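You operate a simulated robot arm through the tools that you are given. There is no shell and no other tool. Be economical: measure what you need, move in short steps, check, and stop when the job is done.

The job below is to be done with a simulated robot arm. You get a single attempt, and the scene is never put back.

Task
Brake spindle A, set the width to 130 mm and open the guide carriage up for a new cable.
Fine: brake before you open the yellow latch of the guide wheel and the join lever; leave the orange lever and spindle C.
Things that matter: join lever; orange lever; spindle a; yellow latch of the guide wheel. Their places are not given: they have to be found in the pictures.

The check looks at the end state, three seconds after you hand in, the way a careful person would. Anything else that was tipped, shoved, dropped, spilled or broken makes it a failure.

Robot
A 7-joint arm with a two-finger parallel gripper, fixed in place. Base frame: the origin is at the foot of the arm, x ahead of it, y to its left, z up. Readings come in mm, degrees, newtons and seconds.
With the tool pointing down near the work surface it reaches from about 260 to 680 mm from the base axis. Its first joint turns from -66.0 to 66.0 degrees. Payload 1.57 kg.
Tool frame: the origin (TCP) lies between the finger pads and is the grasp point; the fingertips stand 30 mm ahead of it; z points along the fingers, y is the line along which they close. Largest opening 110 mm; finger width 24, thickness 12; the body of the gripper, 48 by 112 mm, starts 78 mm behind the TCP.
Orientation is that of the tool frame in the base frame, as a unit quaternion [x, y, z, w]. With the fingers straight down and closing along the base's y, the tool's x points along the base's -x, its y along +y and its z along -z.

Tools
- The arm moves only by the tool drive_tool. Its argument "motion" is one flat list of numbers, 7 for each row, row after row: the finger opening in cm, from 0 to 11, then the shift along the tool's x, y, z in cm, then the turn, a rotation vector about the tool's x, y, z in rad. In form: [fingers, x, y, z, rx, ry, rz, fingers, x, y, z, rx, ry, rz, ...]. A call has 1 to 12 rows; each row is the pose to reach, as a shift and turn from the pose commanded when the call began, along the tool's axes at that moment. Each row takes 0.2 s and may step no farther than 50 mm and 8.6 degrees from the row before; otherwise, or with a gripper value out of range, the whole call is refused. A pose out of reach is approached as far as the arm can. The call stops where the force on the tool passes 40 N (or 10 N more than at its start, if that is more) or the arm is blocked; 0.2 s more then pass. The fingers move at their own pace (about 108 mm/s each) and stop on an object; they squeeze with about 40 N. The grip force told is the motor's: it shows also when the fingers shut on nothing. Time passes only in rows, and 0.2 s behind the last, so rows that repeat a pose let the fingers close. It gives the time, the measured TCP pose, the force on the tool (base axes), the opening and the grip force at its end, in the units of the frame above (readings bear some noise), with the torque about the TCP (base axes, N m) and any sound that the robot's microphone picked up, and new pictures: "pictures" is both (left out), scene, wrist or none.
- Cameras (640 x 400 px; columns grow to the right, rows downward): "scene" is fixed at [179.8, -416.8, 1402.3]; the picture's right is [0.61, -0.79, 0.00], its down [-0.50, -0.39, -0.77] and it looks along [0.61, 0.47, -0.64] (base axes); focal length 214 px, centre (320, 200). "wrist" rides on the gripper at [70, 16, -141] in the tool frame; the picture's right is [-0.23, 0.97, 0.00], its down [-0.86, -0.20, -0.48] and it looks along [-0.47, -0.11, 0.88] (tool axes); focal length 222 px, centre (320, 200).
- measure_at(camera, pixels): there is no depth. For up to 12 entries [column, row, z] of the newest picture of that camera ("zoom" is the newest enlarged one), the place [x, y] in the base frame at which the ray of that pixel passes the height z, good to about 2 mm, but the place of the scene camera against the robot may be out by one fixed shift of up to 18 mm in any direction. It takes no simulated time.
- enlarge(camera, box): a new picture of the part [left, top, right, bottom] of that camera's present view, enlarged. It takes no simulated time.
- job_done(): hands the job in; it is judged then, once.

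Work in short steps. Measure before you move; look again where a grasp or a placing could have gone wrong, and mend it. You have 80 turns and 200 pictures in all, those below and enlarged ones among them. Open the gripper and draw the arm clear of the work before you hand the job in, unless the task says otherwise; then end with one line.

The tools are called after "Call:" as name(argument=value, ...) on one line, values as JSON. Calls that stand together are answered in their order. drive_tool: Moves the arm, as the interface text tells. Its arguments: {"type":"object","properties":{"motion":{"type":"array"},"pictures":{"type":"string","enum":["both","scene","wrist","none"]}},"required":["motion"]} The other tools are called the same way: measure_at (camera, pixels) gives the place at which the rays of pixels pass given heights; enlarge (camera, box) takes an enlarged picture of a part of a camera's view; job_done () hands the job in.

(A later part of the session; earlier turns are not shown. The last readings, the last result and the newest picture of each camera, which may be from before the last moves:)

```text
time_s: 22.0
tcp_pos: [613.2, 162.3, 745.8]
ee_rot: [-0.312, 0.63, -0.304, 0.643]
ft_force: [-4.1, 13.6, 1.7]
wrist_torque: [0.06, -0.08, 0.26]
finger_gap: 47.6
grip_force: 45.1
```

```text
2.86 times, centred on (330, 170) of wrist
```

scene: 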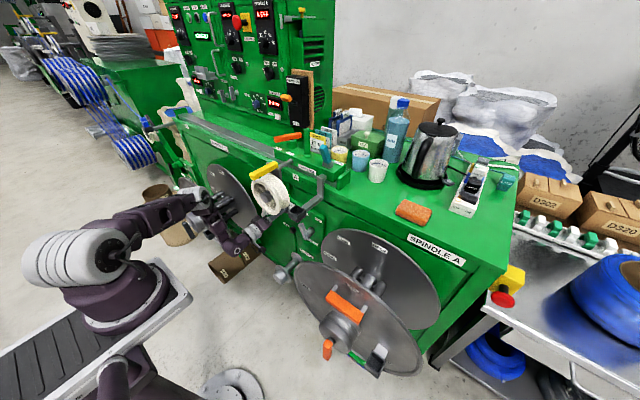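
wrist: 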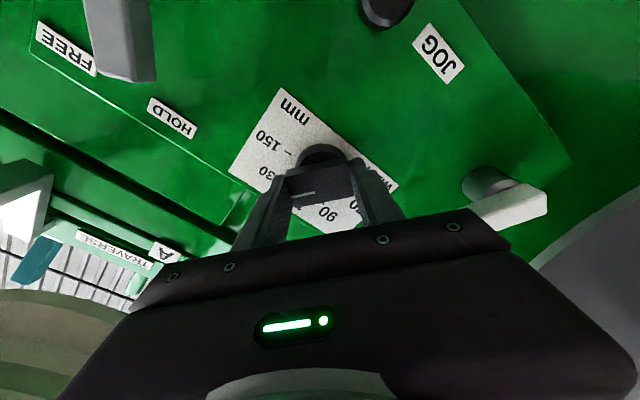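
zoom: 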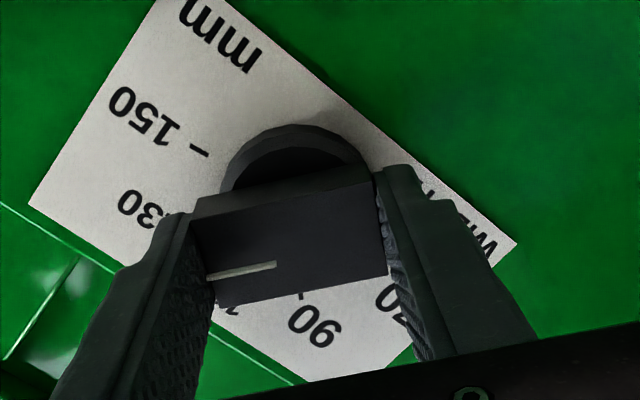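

The knob followed. I open, withdraw straight back, and check the mark.

Call:
drive_tool(motion=[7, 0, 0, 0, 0, 0, 0, 7, 0, 0, 0, 0, 0, 0, 7, 0, 0, -3, 0, 0, 0, 7, 0, 0, -6, 0, 0, 0, 7, 0, 0, -9, 0, 0, 0.13, 7, 0, 0, -9, 0, 0, 0.26, 7, 0, 0, -9, 0, 0, 0.39, 7, 0, 0, -9, 0, 0, 0.39])

Call:
enlarge(camera="wrist", box=[250, 80, 410, 200])

```text
time_s: 23.8
tcp_pos: [522.9, 161.9, 744.8]
ee_rot: [-0.182, 0.679, -0.173, 0.689]
ft_force: [0.2, 0.0, -0.2]
wrist_torque: [-0.02, 0.0, -0.01]
finger_gap: 70.2
grip_force: 0.1
```

scene: 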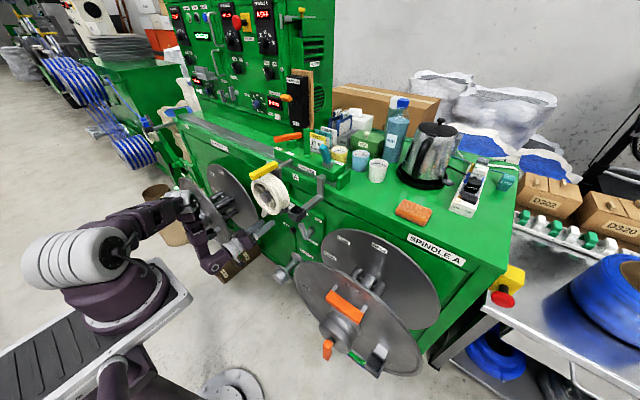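
wrist: 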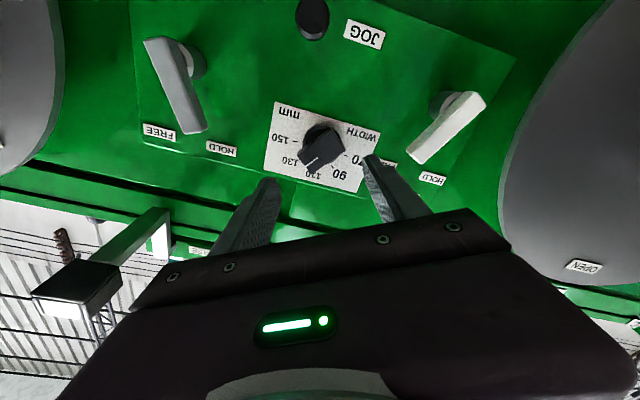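

```text
3.33 times, centred on (330, 140) of wrist
```

zoom: 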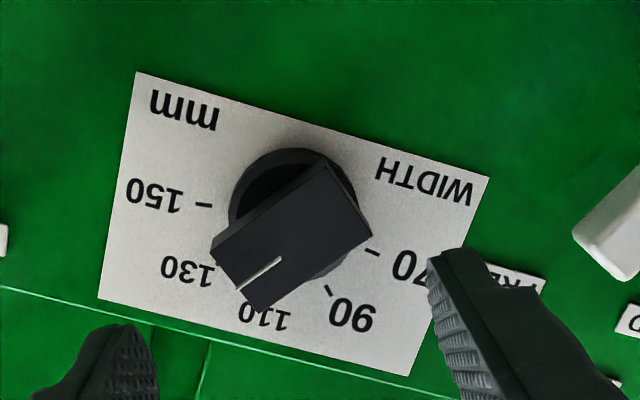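

Pointer is 52° above horizontal, exactly on the 130 mark; Brake A sits at HOLD. Now I back away and un-roll, to then go up and look at the carriage from above.

Call:
drive_tool(motion=[7, 0, 0, -3, 0, 0, 0.13, 7, 0, 0, -6, 0, 0, 0.26, 7, 0, 0, -9, 0, 0, 0.39, 7, 0, 0, -12, 0, 0, 0.5, 7, 0, 0, -13, 0, 0, 0.5])

```text
time_s: 25.0
tcp_pos: [392.6, 160.0, 741.5]
ee_rot: [-0.007, 0.703, 0.002, 0.711]
ft_force: [0.5, -0.3, 0.3]
wrist_torque: [0.02, 0.01, -0.03]
finger_gap: 70.2
grip_force: 0.1
```

scene: 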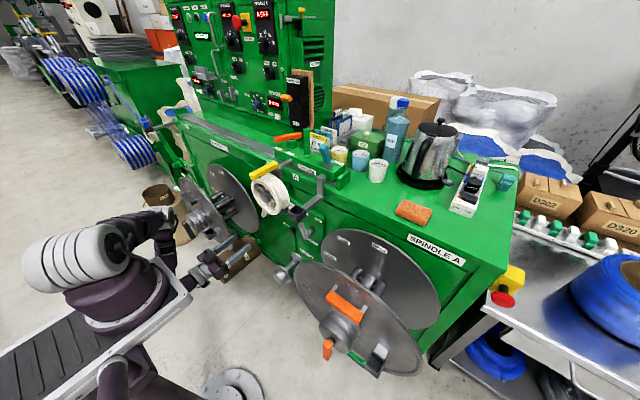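
wrist: 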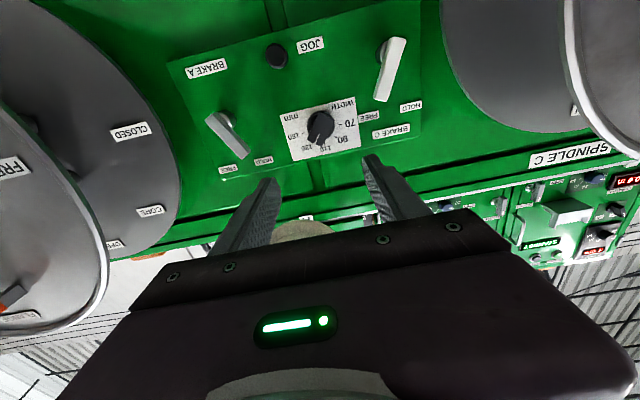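

Clear. Raise ~200 mm while pitching the tool gradually downward.

Call:
drive_tool(motion=[7, -3, 0, -0.5, 0, 0.1, 0, 7, -6, 0, -1, 0, 0.2, 0, 7, -9, 0, -1, 0, 0.3, 0, 7, -12, 0, -1, 0, 0.4, 0, 7, -15, 0, -1, 0, 0.5, 0, 7, -18, 0, -1, 0, 0.6, 0, 7, -21, 0, -1, 0, 0.7, 0, 7, -24, 0, -1, 0, 0.8, 0, 7, -27, -1, -1, 0, 0.9, 0, 7, -30, -2, -1, 0, 1, 0, 7, -33, -3, -1, 0, 1.1, 0, 7, -36, -4, -1, 0, 1.2, 0])

```text
time_s: 27.6
tcp_pos: [378.0, 123.6, 1104.0]
ee_rot: [-0.008, 0.982, -0.002, 0.19]
ft_force: [-0.1, -0.1, 0.1]
wrist_torque: [0.03, 0.04, 0.02]
finger_gap: 70.1
grip_force: 0.0
out of reach, approached as far as the arm can: row 6, 7
```

scene: 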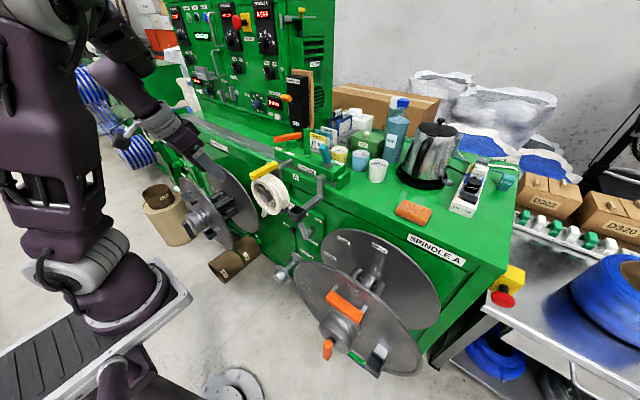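
wrist: 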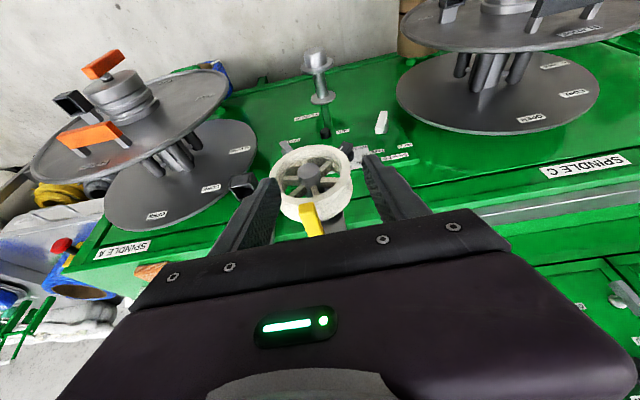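

I move over the carriage at z≈1130 to see it with the wrist camera.

Call:
drive_tool(motion=[7, -3.5, -1.5, 0.6, 0, 0, 0, 7, -7, -3, 1.2, 0, 0.1, 0, 7, -10.5, -4.5, 1.8, 0, 0.2, 0, 7, -14, -6, 2.4, 0, 0.3, 0, 7, -17, -6, 2.4, 0, 0.38, 0, 7, -17, -6, 2.4, 0, 0.38, 0])

```text
time_s: 29.0
tcp_pos: [548.4, 62.8, 1147.4]
ee_rot: [-0.008, 1.0, -0.004, -0.001]
ft_force: [0.9, -0.4, 0.2]
wrist_torque: [0.01, 0.0, 0.0]
finger_gap: 70.0
grip_force: 0.0
```

scene: 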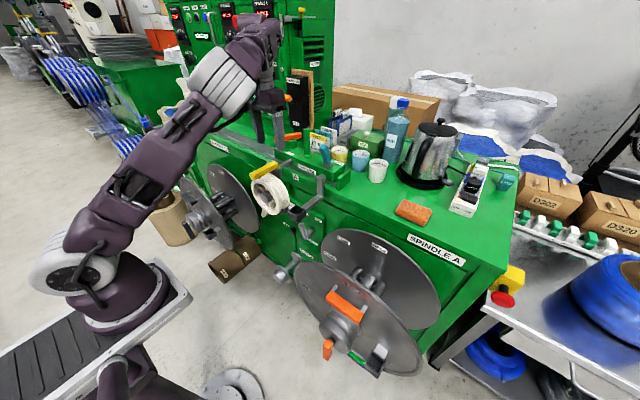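
wrist: 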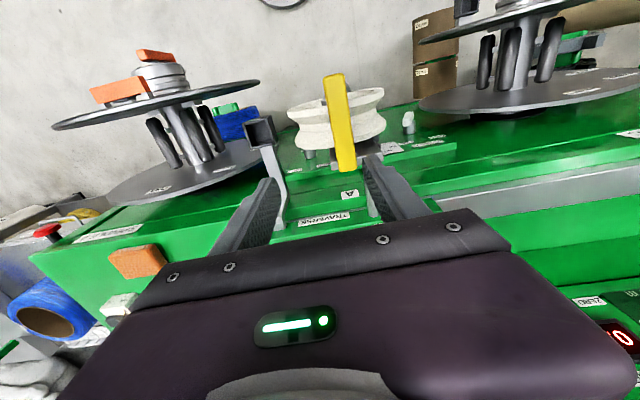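

Now the yellow latch (338,120) and the TRAVERSE block front are seen. Zoom from both cameras.

Call:
enlarge(camera="wrist", box=[230, 60, 430, 240])

Call:
enlarge(camera="scene", box=[240, 125, 345, 215])

```text
2.22 times, centred on (330, 150) of wrist
```

zoom: 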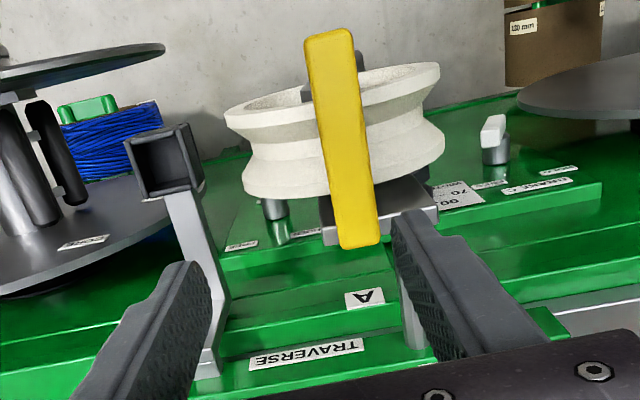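

```text
4.44 times, centred on (292, 170) of scene
```

zoom: 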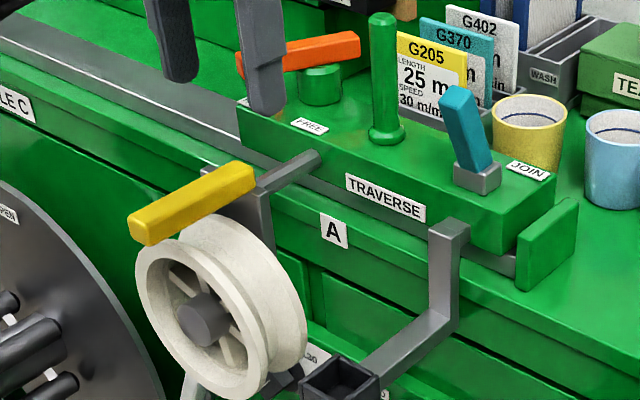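

The latch lies over the wheel, rear end on a gray bracket. I shift to about (645,-10,1150) to see the carriage top and the teal join lever from above.

Call:
drive_tool(motion=[7, -3.3, -2.5, 0, 0, 0, 0, 7, -6.6, -5, 0, 0, 0, 0, 7, -10, -7.5, 0, 0, 0, 0, 7, -10, -7.5, 0, 0, 0, 0], pictures="wrist")

Call:
enlarge(camera="wrist", box=[230, 60, 430, 240])

```text
time_s: 30.0
tcp_pos: [618.1, 16.2, 1147.3]
ee_rot: [-0.009, 1.0, -0.004, 0.001]
ft_force: [0.4, -0.4, -0.9]
wrist_torque: [0.02, 0.03, 0.03]
finger_gap: 69.9
grip_force: 0.1
out of reach, approached as far as the arm can: row 3, 4
```

wrist: 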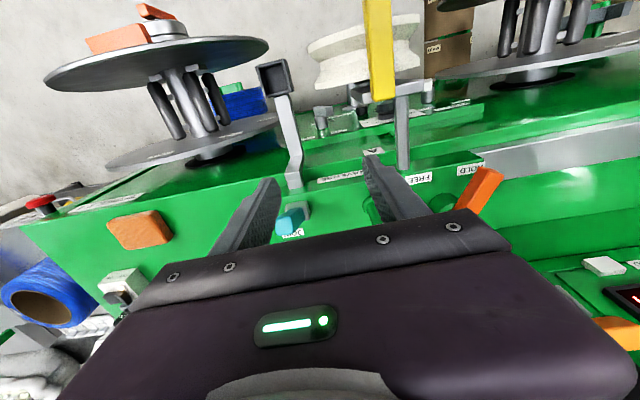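

```text
2.22 times, centred on (330, 150) of wrist
```

zoom: 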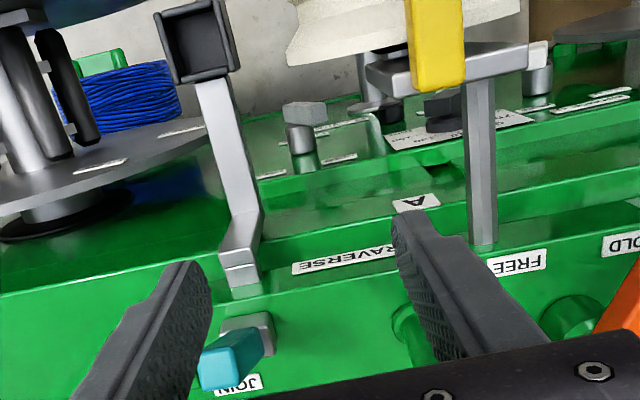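

Zoom tighter on the teal lever at (293,220) and the latch bracket.

Call:
enlarge(camera="wrist", box=[265, 185, 335, 245])

Call:
enlarge(camera="wrist", box=[330, 60, 430, 180])

Call:
enlarge(camera="scene", box=[300, 125, 350, 190])

Call:
enlarge(camera="scene", box=[240, 150, 300, 210])

```text
6.67 times, centred on (300, 215) of wrist
```

zoom: 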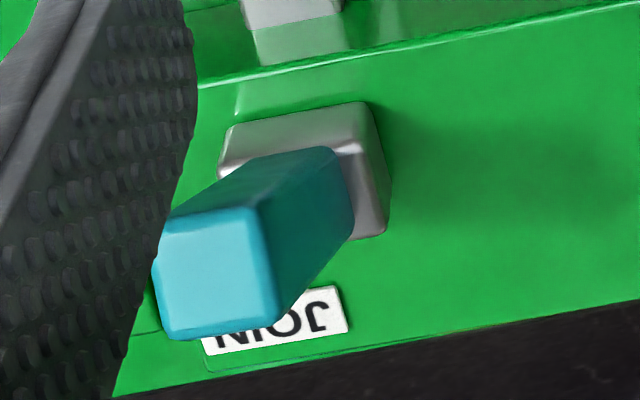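

```text
3.33 times, centred on (380, 120) of wrist
```

zoom: 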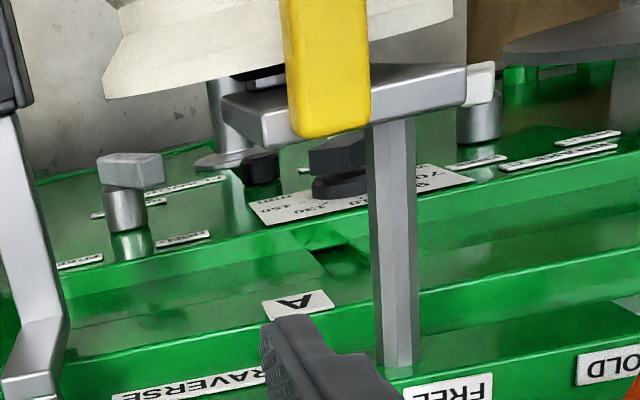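

```text
6.15 times, centred on (325, 158) of scene
```

zoom: 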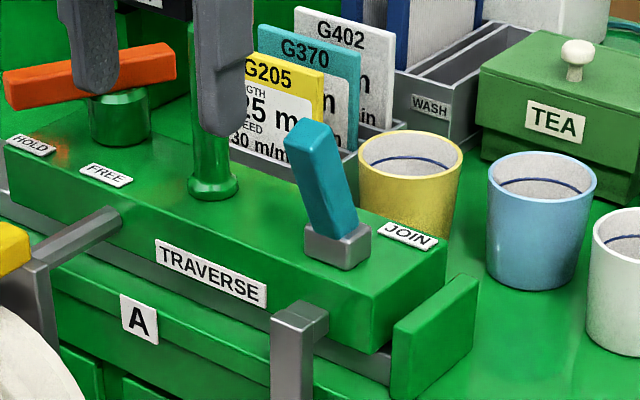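

```text
6.67 times, centred on (270, 180) of scene
```

zoom: 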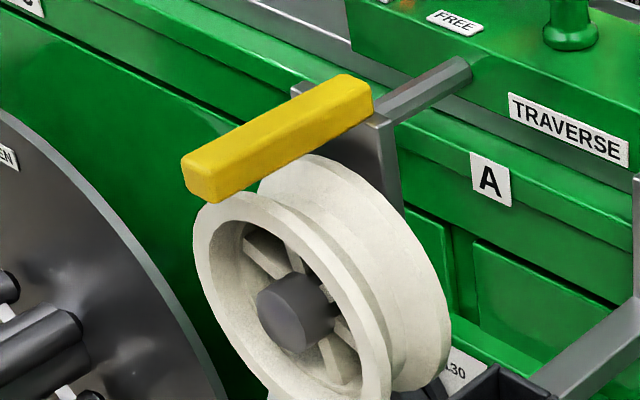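

Triangulated: latch bar from (478,90) to (580,90), top z≈1035, hinged at the rear on the bracket. Join lever: base (700,-38,1020), top (678,-36,1093), leaning toward the robot. I go over the latch's front end first.

Call:
drive_tool(motion=[5, 4.3, 2.5, 0, 0, 0, 0, 5, 8.6, 5, 0, 0, 0, 0, 5, 12.8, 7.5, 1, 0, 0, 0, 5, 12.8, 7.5, 5, 0, 0, 0, 5, 12.8, 7.5, 5, 0, 0, 0])

Call:
enlarge(camera="wrist", box=[230, 60, 430, 240])

```text
time_s: 31.2
tcp_pos: [485.0, 89.3, 1093.2]
ee_rot: [-0.007, 1.0, -0.004, 0.001]
ft_force: [-1.0, -0.2, -0.3]
wrist_torque: [0.0, 0.01, 0.0]
finger_gap: 49.9
grip_force: 0.1
```

scene: 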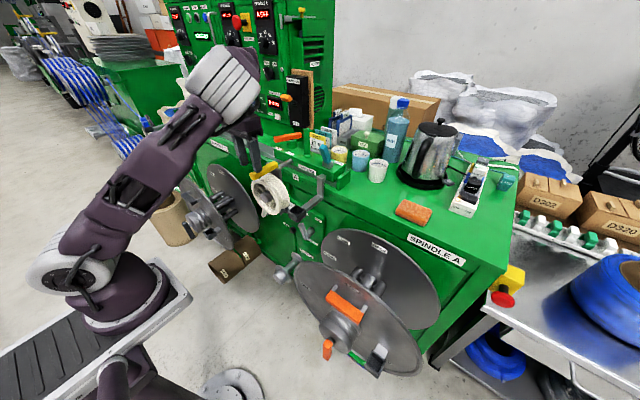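
wrist: 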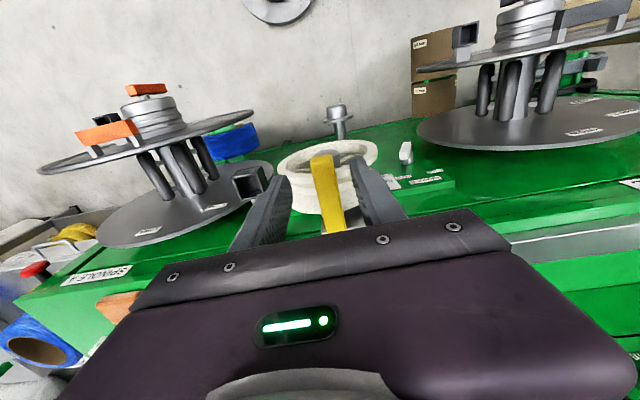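

```text
2.22 times, centred on (330, 150) of wrist
```

zoom: 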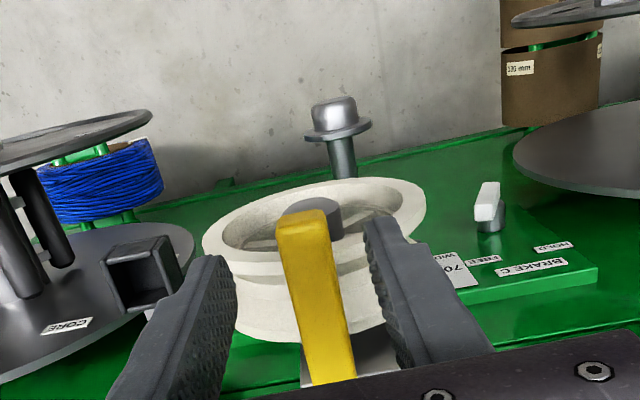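

The latch's front end is at (480, 92), centred between the fingers. I descend to z≈1030 at x≈491 around it.

Call:
drive_tool(motion=[5, -0.3, 0.2, 2.5, 0, 0, 0, 5, -0.6, 0.2, 5, 0, 0, 0, 5, -0.6, 0.2, 6.3, 0, 0, 0, 5, -0.6, 0.2, 6.3, 0, 0, 0])

Call:
enlarge(camera="wrist", box=[230, 120, 430, 240])

Call:
enlarge(camera="scene", box=[220, 120, 320, 210])

```text
time_s: 32.2
tcp_pos: [493.1, 88.9, 1033.5]
ee_rot: [-0.006, 1.0, -0.004, 0.001]
ft_force: [0.1, 0.5, -0.8]
wrist_torque: [-0.02, 0.0, 0.0]
finger_gap: 50.1
grip_force: 0.0
```

scene: 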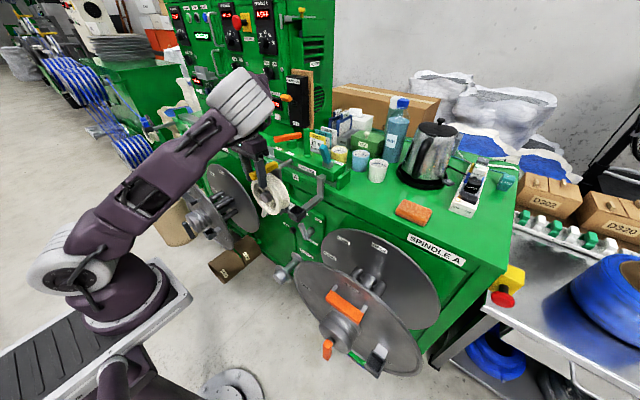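
wrist: 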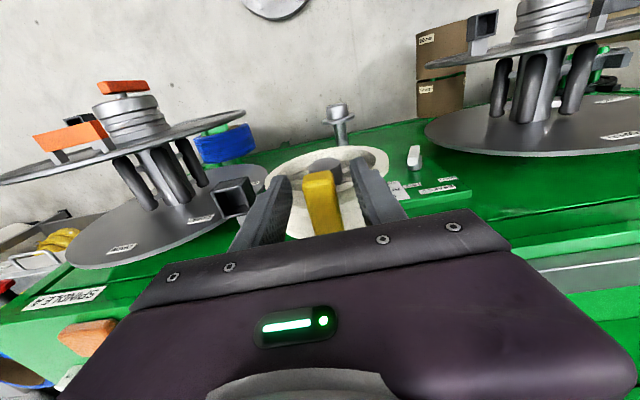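

```text
3.20 times, centred on (330, 180) of wrist
```

zoom: 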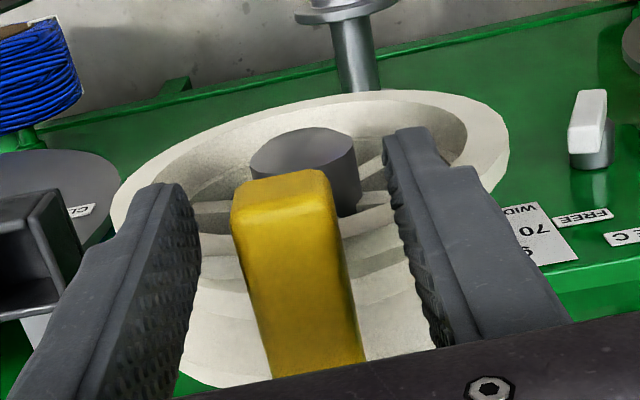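

```text
4.44 times, centred on (270, 165) of scene
```

zoom: 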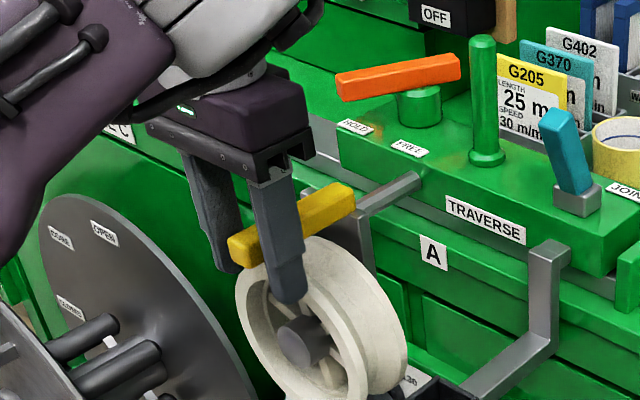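

Fingers astride the latch near its front. Close on it, then try a 5 mm lift to see which way it is free.

Call:
drive_tool(motion=[1, 0, 0, -0.3, 0, 0, 0, 1, 0, 0, -0.3, 0, 0, 0, 1, 0, 0, -0.3, 0, 0, 0], pictures="none")

Call:
drive_tool(motion=[1, 0, 0, -0.3, 0, 0, 0, 1, 0, 0, -0.6, 0, 0, 0, 1, 0, 0, -0.6, 0, 0, 0], pictures="wrist")

```text
time_s: 33.0
tcp_pos: [492.3, 89.4, 1036.2]
ee_rot: [-0.007, 1.0, -0.004, 0.0]
ft_force: [-0.1, 14.9, -12.6]
wrist_torque: [0.27, 0.93, -0.91]
finger_gap: 22.1
grip_force: 34.5
```

```text
time_s: 33.8
tcp_pos: [490.9, 89.2, 1043.4]
ee_rot: [-0.007, 1.0, -0.004, 0.001]
ft_force: [2.3, 15.4, -12.5]
wrist_torque: [0.27, 0.91, -0.84]
finger_gap: 22.1
grip_force: 34.7
```

wrist: 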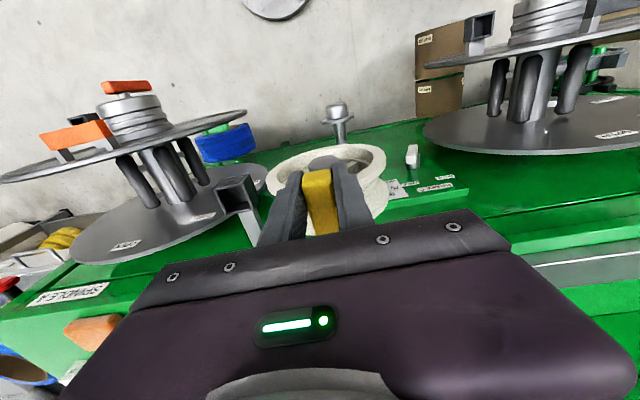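

Vertical force stayed at ~12.5 N while rising 7 mm: the latch hinges upward. I continue along the arc about its rear hinge to ~30°.

Call:
drive_tool(motion=[1, -0.13, 0, -0.83, 0, 0, 0, 1, -0.35, 0, -1.65, 0, 0, 0, 1, -0.65, 0, -2.45, 0, 0, 0, 1, -1.04, 0, -3.2, 0, 0, 0, 1, -1.04, 0, -3.2, 0, 0, 0])

Call:
enlarge(camera="scene", box=[220, 120, 320, 210])

```text
time_s: 35.0
tcp_pos: [502.4, 89.7, 1074.2]
ee_rot: [-0.008, 1.0, -0.004, 0.001]
ft_force: [-1.7, 7.8, -8.1]
wrist_torque: [0.19, 0.65, -0.68]
finger_gap: 22.0
grip_force: 34.8
```

scene: 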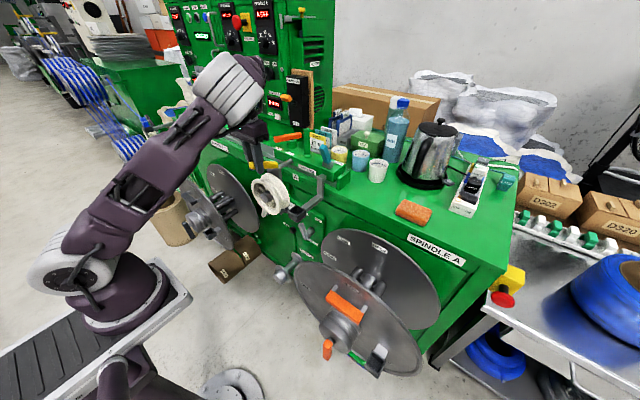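
wrist: 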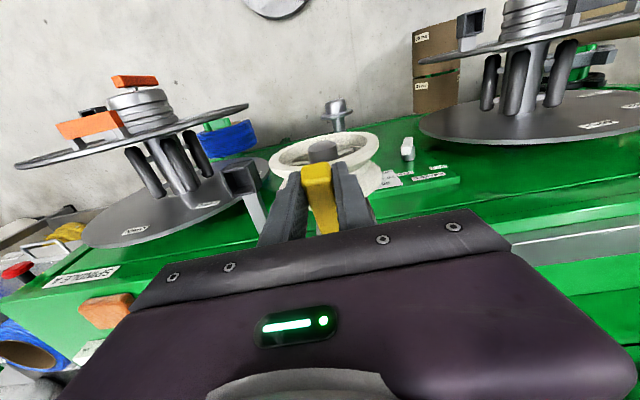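

```text
4.44 times, centred on (270, 165) of scene
```

zoom: 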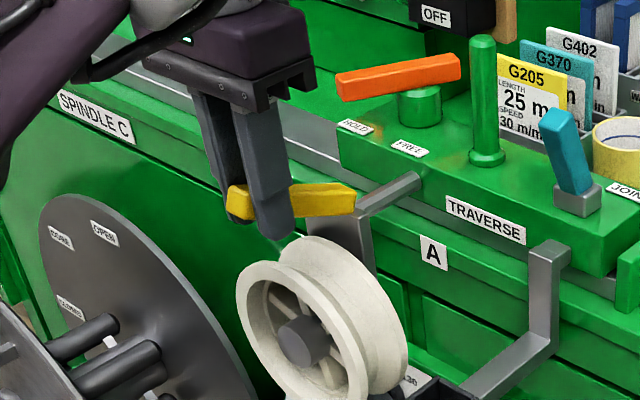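

The latch lifts visibly. Continue the arc to ~78°.

Call:
drive_tool(motion=[1, -0.63, 0, -0.94, 0, 0, 0, 1, -1.38, 0, -1.78, 0, 0, 0, 1, -2.25, 0, -2.5, 0, 0, 0, 1, -3.21, 0, -3.1, 0, 0, 0, 1, -4.24, 0, -3.56, 0, 0, 0, 1, -5.33, 0, -3.87, 0, 0, 0, 1, -5.33, 0, -3.87, 0, 0, 0])

Call:
enlarge(camera="scene", box=[220, 120, 320, 210])

```text
time_s: 36.6
tcp_pos: [557.9, 90.1, 1113.3]
ee_rot: [-0.007, 1.0, -0.003, 0.003]
ft_force: [1.8, -6.2, 7.9]
wrist_torque: [0.92, -0.18, 0.11]
finger_gap: 21.8
grip_force: 35.2
```

scene: 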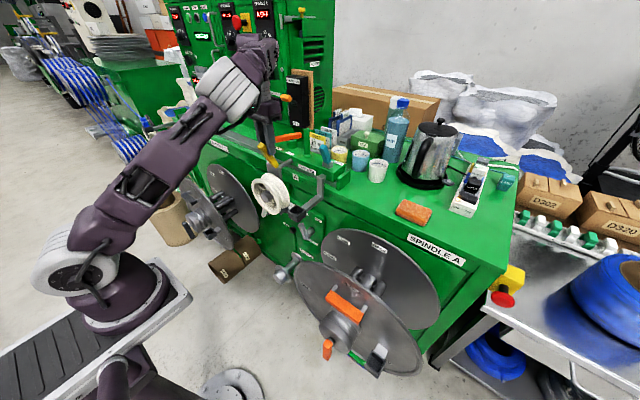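
wrist: 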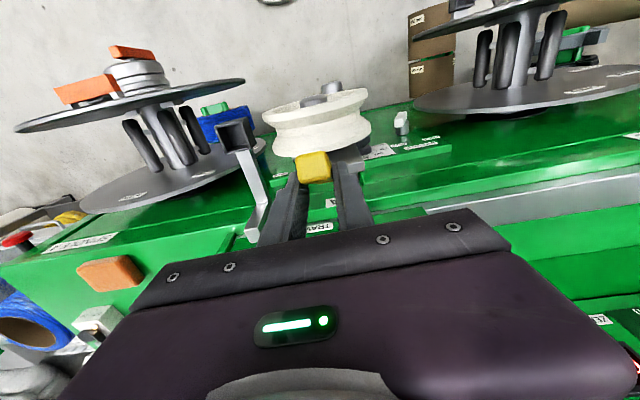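

```text
4.44 times, centred on (270, 165) of scene
```

zoom: 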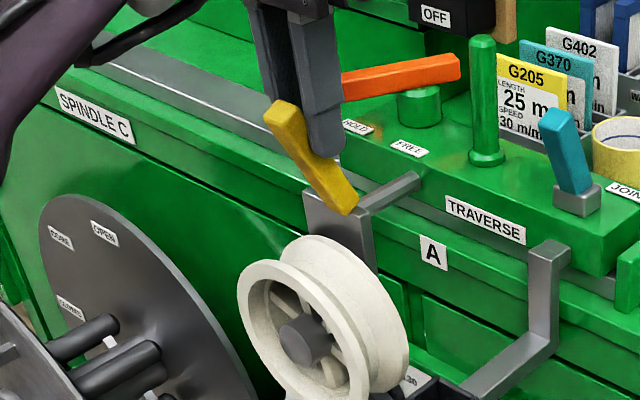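

Bar is at roughly 70–75°. I carry it on past vertical in small steps, watching for the end stop.

Call:
drive_tool(motion=[1, -0.6, 0, -0.12, 0, 0, 0, 1, -1.2, 0, -0.18, 0, 0, 0, 1, -1.7, 0, -0.18, 0, 0, 0, 1, -2.3, 0, -0.15, 0, 0, 0, 1, -2.3, 0, -0.15, 0, 0, 0])

Call:
enlarge(camera="scene", box=[220, 120, 320, 210])

```text
time_s: 37.8
tcp_pos: [578.0, 90.3, 1114.5]
ee_rot: [-0.007, 1.0, -0.005, 0.002]
ft_force: [-10.8, -10.3, 11.6]
wrist_torque: [0.8, 0.97, 0.24]
finger_gap: 21.3
grip_force: 34.9
```

scene: 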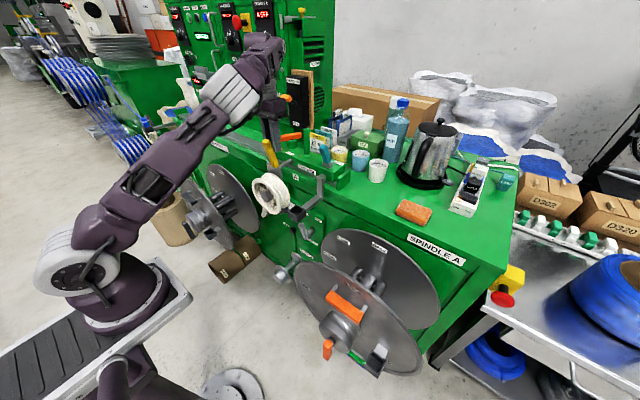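
wrist: 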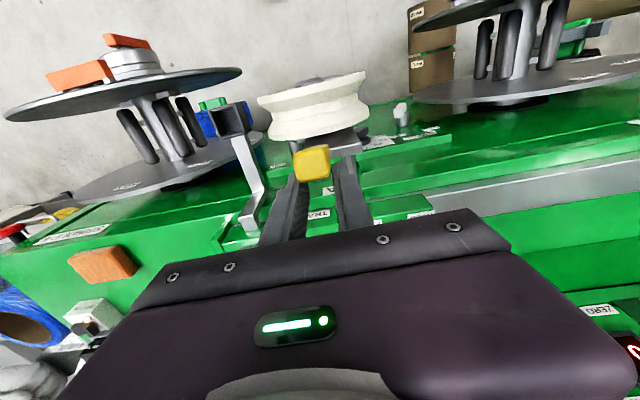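

```text
4.44 times, centred on (270, 165) of scene
```

zoom: 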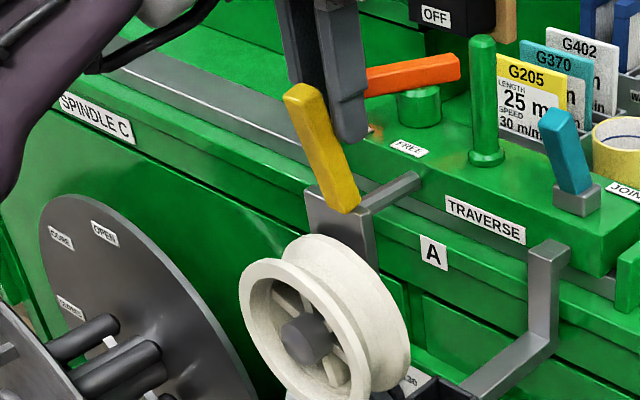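

Fx rose to -11 N: end stop reached. I open the fingers and rise straight up, then check that the latch stays.

Call:
drive_tool(motion=[5, 0.5, 0, 0, 0, 0, 0, 5, 0.5, 0, 0, 0, 0, 0, 5, 0.5, 0, -3, 0, 0, 0, 5, 0.5, 0, -6, 0, 0, 0, 5, 0.5, 0, -8, 0, 0, 0, 5, 0.5, 0, -8, 0, 0, 0])

Call:
enlarge(camera="scene", box=[220, 120, 320, 210])

Call:
enlarge(camera="wrist", box=[230, 80, 430, 240])

```text
time_s: 39.2
tcp_pos: [574.6, 90.9, 1194.1]
ee_rot: [-0.007, 1.0, -0.004, 0.0]
ft_force: [0.8, -0.7, 0.0]
wrist_torque: [0.02, -0.02, -0.01]
finger_gap: 50.3
grip_force: 0.1
```

scene: 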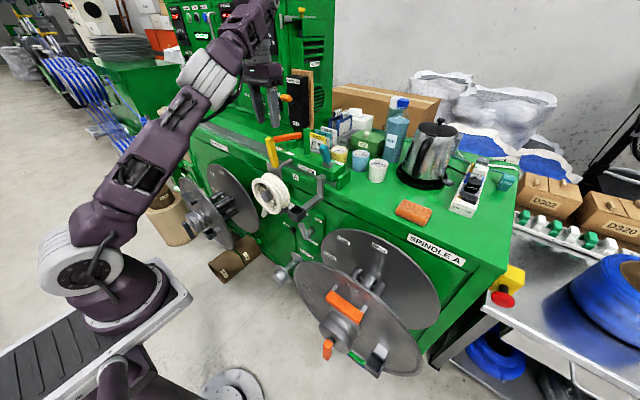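
wrist: 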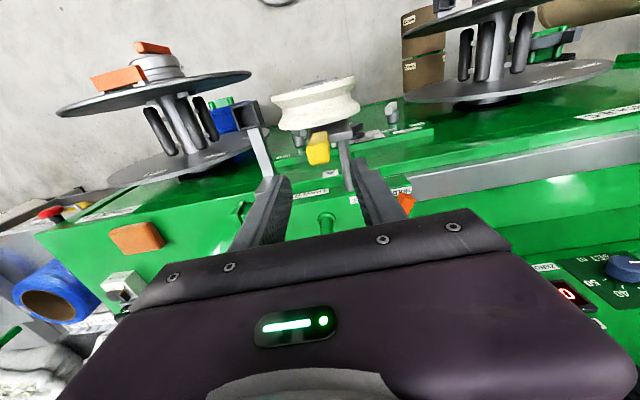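

```text
4.44 times, centred on (270, 165) of scene
```

zoom: 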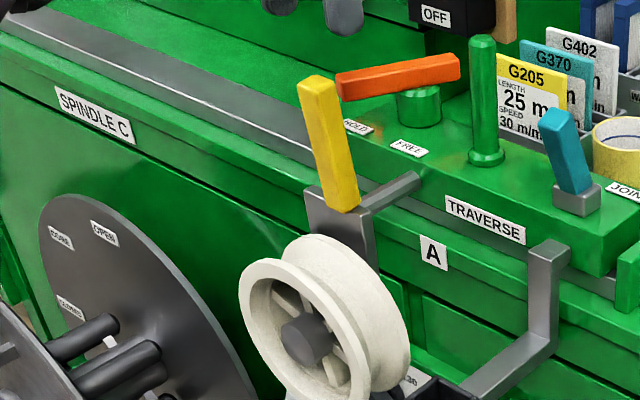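

```text
2.50 times, centred on (330, 160) of wrist
```

zoom: 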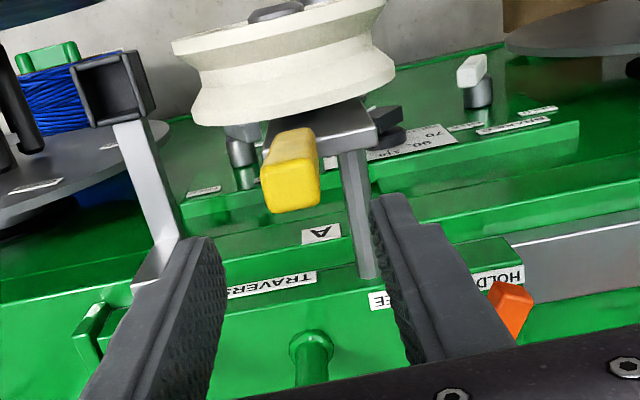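

The latch stays up at about 72°. To see whether that is really its end, I'll nudge it toward +x with closed fingers from the robot side.

Call:
drive_tool(motion=[0, 4, 0, 0, 0, 0, 0, 0, 8, 0, 0, 0, 0, 0, 0, 8, 0, 4, 0, 0, 0, 0, 8, 0, 7.8, 0, 0, 0, 0, 7, 0, 7.8, 0, 0, 0, 0, 6, 0, 7.8, 0, 0, 0, 0, 5.5, 0, 7.8, 0, 0, 0, 0, 5.5, 0, 7.8, 0, 0, 0])

Call:
enlarge(camera="scene", box=[220, 120, 320, 210])

```text
time_s: 41.0
tcp_pos: [519.1, 90.4, 1115.9]
ee_rot: [-0.007, 1.0, -0.005, 0.001]
ft_force: [0.1, 0.8, 0.6]
wrist_torque: [0.01, 0.01, 0.04]
finger_gap: 0.0
grip_force: 20.9
```

scene: 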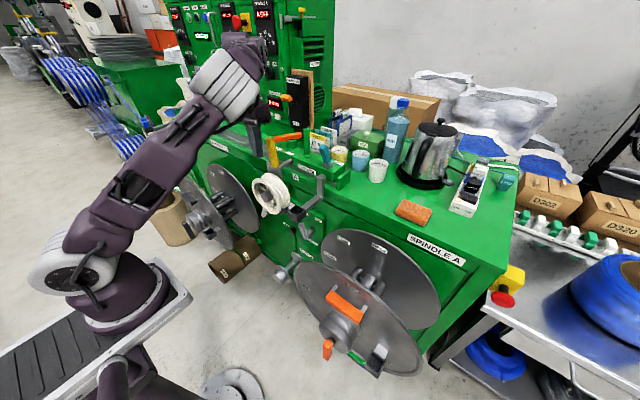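
wrist: 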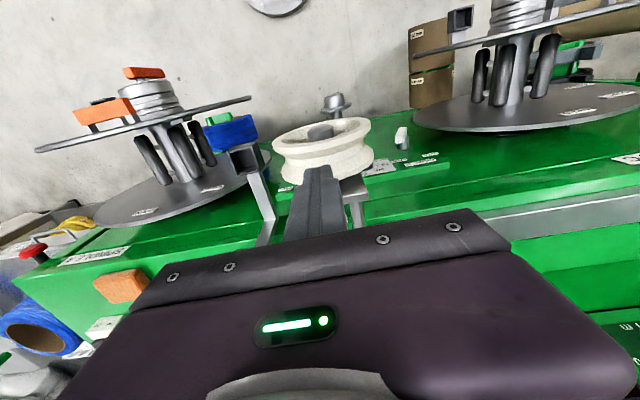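

```text
4.44 times, centred on (270, 165) of scene
```

zoom: 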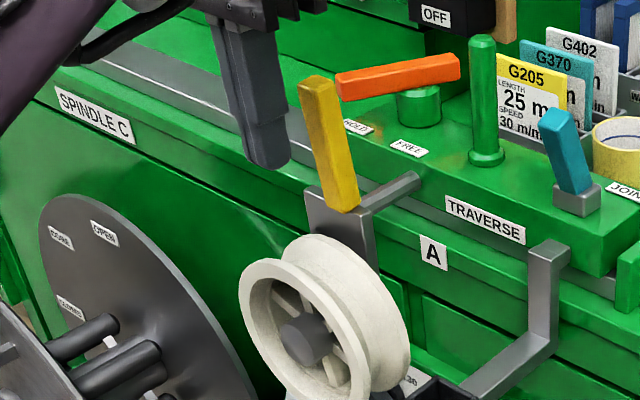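

Closed fingers are in front of the bar without contact. Push slowly +x up to 40 mm.

Call:
drive_tool(motion=[0, -0.8, 0, 0, 0, 0, 0, 0, -1.6, 0, 0, 0, 0, 0, 0, -2.2, 0, 0, 0, 0, 0, 0, -2.8, 0, 0, 0, 0, 0, 0, -3.4, 0, 0, 0, 0, 0, 0, -3.4, 0, 0, 0, 0, 0], pictures="scene")

Call:
enlarge(camera="scene", box=[220, 120, 320, 210])

```text
time_s: 42.2
tcp_pos: [545.5, 90.7, 1115.9]
ee_rot: [-0.01, 1.0, -0.006, -0.007]
ft_force: [-16.8, -3.3, 6.1]
wrist_torque: [0.01, -0.28, -0.21]
finger_gap: 0.0
grip_force: 21.5
stopped in row 5: the force on the tool passed its limit (the readings are from after the stop); the commanded pose is now the measured one
```

scene: 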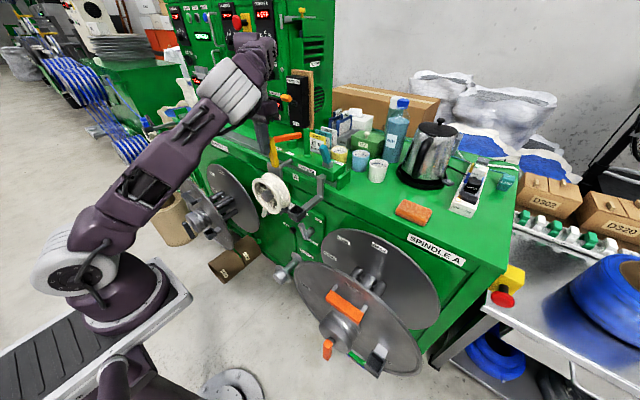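

```text
4.44 times, centred on (270, 165) of scene
```

zoom: 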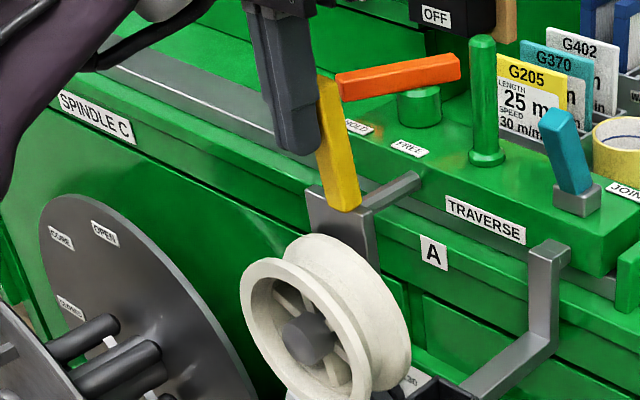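

The latch only yielded a few degrees and then hit its hard stop (40 N): fully open. I back off, rise, move to y≈-37 and pitch the tool forward for reach to the teal join lever.

Call:
drive_tool(motion=[0, 3, 0, 0, 0, 0, 0, 0, 3, 0, -4, 0, 0, 0, 0, 3, 0, -8, 0, 0, 0, 0, 3, -4, -8, 0, -0.1, 0, 0, 3, -8, -8, 0, -0.2, 0, 0, 2, -12, -8, 0, -0.3, 0, 0, 0, -12.7, -8, 0, -0.4, 0, 0, -3, -12.7, -8, 0, -0.5, 0, 0, -5, -12.7, -8, 0, -0.6, 0, 0, -5, -12.7, -8, 0, -0.7, 0, 0, -5, -12.7, -8, 0, -0.7, 0])

Call:
enlarge(camera="scene", box=[240, 110, 360, 210])

```text
time_s: 44.6
tcp_pos: [600.3, -32.8, 1196.2]
ee_rot: [-0.01, 0.941, -0.004, 0.339]
ft_force: [0.1, 0.4, -0.2]
wrist_torque: [0.02, 0.01, 0.0]
finger_gap: 0.0
grip_force: 21.1
```

scene: 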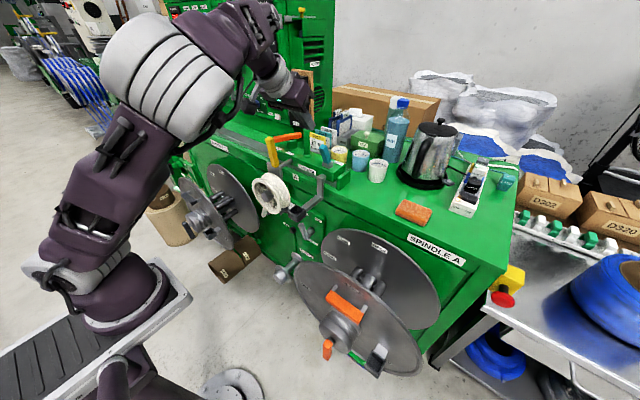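
wrist: 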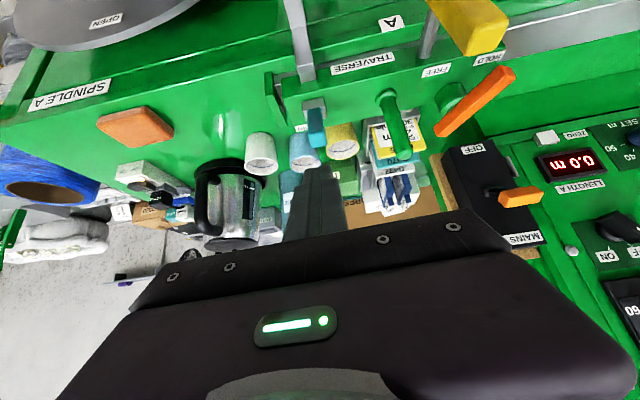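

```text
4.00 times, centred on (300, 160) of scene
```

zoom: 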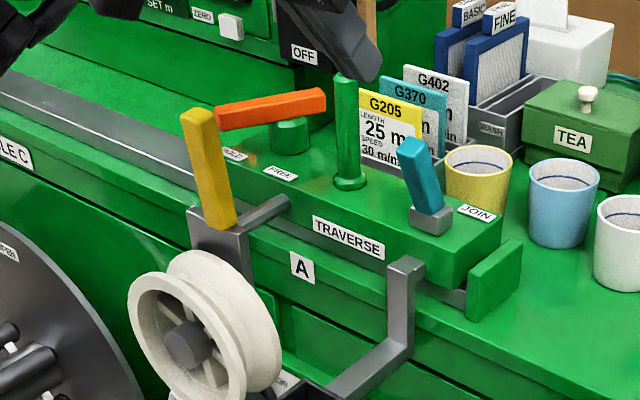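

Excellent view; zoom the teal lever at (316,125) for location and tilt.

Call:
enlarge(camera="wrist", box=[270, 70, 370, 170])

```text
4.00 times, centred on (320, 120) of wrist
```

zoom: 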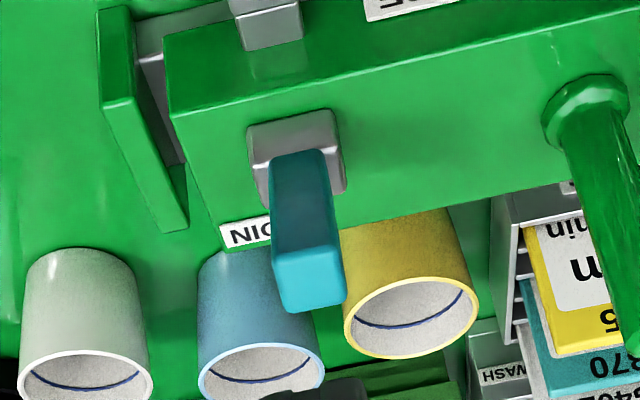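

Lever confirmed: base (699,-36,1020), top (676,-36,1093), leaning toward the robot. I lower closed fingers in front of it, to TCP (625,-36,1092).

Call:
drive_tool(motion=[0, 1.6, 0, 3.2, 0, 0, 0, 0, 3.2, -0.1, 6.4, 0, 0, 0, 0, 4.7, -0.2, 9.6, 0, 0, 0, 0, 4.7, -0.2, 9.6, 0, 0, 0])

Call:
enlarge(camera="scene", box=[260, 100, 360, 200])

Call:
enlarge(camera="wrist", box=[240, 100, 400, 220])

```text
time_s: 45.6
tcp_pos: [626.3, -37.1, 1092.7]
ee_rot: [-0.011, 0.941, -0.002, 0.338]
ft_force: [-0.5, 0.3, 0.8]
wrist_torque: [0.02, -0.04, -0.01]
finger_gap: 0.0
grip_force: 21.5
```

scene: 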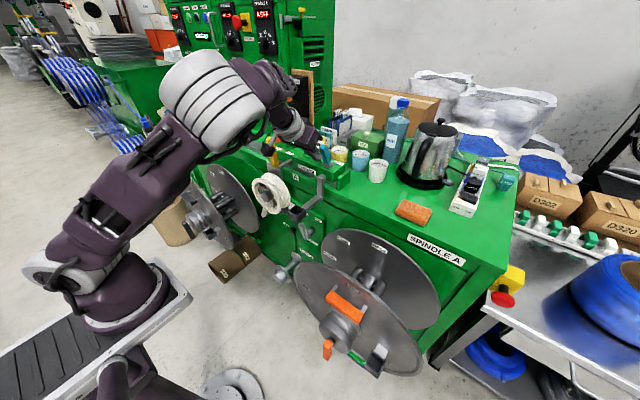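
wrist: 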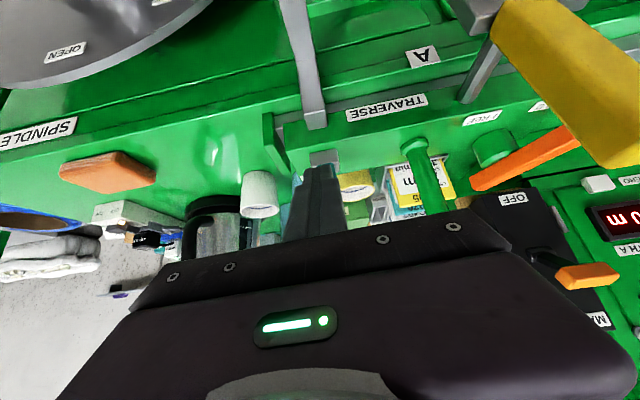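

```text
4.00 times, centred on (310, 150) of scene
```

zoom: 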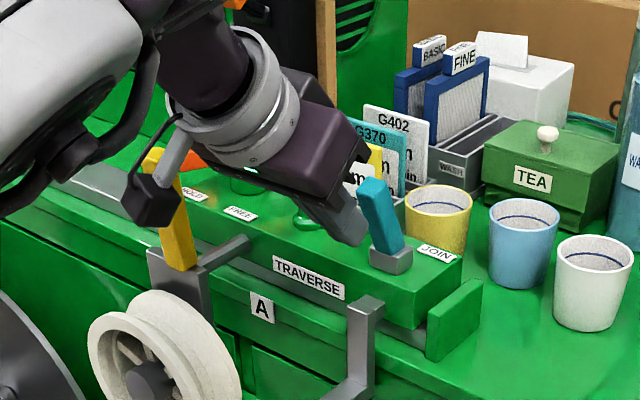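

```text
3.33 times, centred on (320, 160) of wrist
```

zoom: 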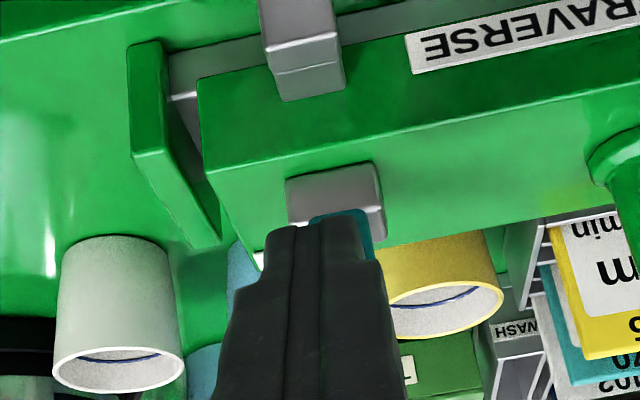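

Finger is right in front of the lever. Push +x 25 mm gently and watch the force.

Call:
drive_tool(motion=[0, -0.62, 0, 0.51, 0, 0, 0, 0, -1.23, 0, 1.02, 0, 0, 0, 0, -1.55, 0, 1.28, 0, 0, 0, 0, -1.93, 0, 1.6, 0, 0, 0, 0, -1.93, 0, 1.6, 0, 0, 0], pictures="scene")

Call:
enlarge(camera="scene", box=[260, 100, 360, 200])

```text
time_s: 46.8
tcp_pos: [650.9, -37.1, 1091.3]
ee_rot: [-0.01, 0.941, -0.003, 0.337]
ft_force: [0.3, 0.6, 0.0]
wrist_torque: [-0.02, 0.0, 0.05]
finger_gap: 0.1
grip_force: 21.1
```

scene: 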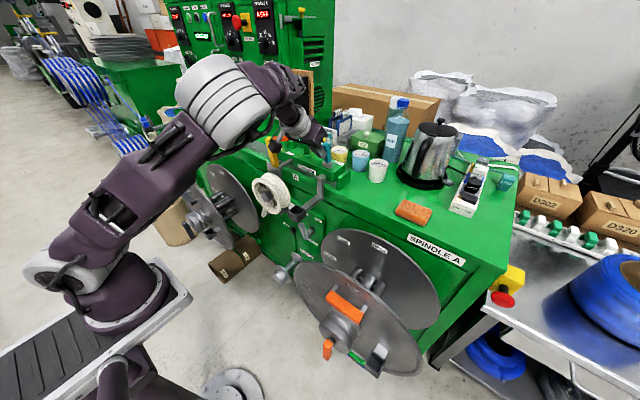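

```text
4.00 times, centred on (310, 150) of scene
```

zoom: 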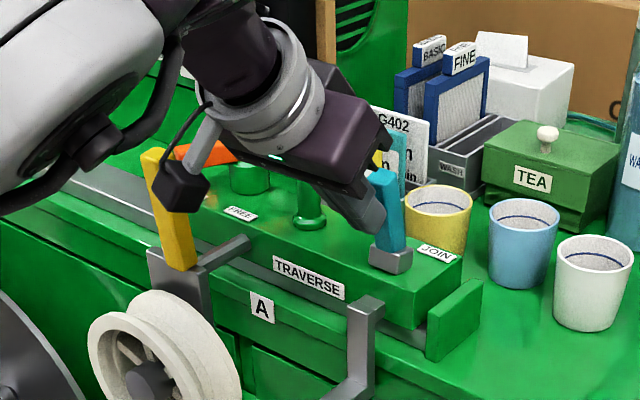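

The lever moves easily in +x (now nearly upright). Continue 30 mm more.

Call:
drive_tool(motion=[0, -0.62, 0, 0.51, 0, 0, 0, 0, -1.23, 0, 1.02, 0, 0, 0, 0, -1.7, 0, 1.4, 0, 0, 0, 0, -2.3, 0, 1.9, 0, 0, 0, 0, -2.3, 0, 1.9, 0, 0, 0], pictures="both")

Call:
enlarge(camera="scene", box=[260, 100, 360, 200])

```text
time_s: 48.0
tcp_pos: [678.5, -36.1, 1092.1]
ee_rot: [-0.011, 0.941, -0.003, 0.337]
ft_force: [-0.5, -0.2, -0.2]
wrist_torque: [0.03, -0.03, 0.03]
finger_gap: 0.0
grip_force: 21.0
```

scene: 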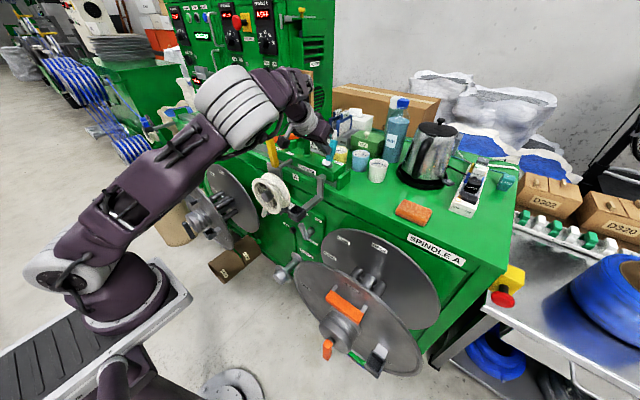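
wrist: 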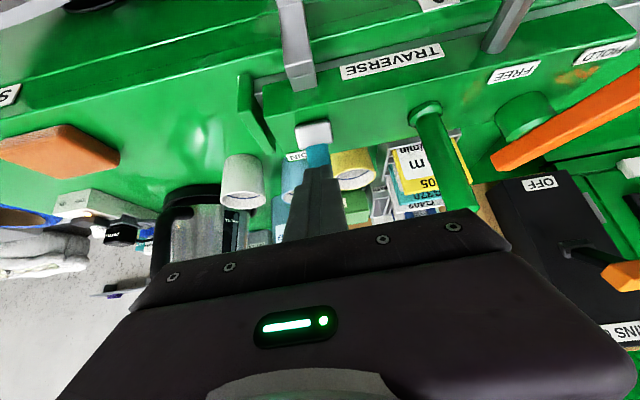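

```text
4.00 times, centred on (310, 150) of scene
```

zoom: 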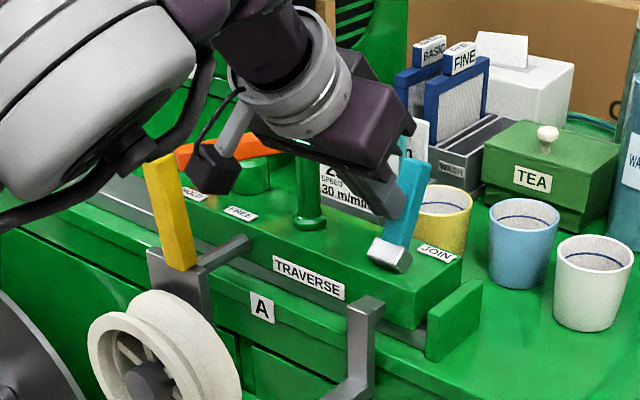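

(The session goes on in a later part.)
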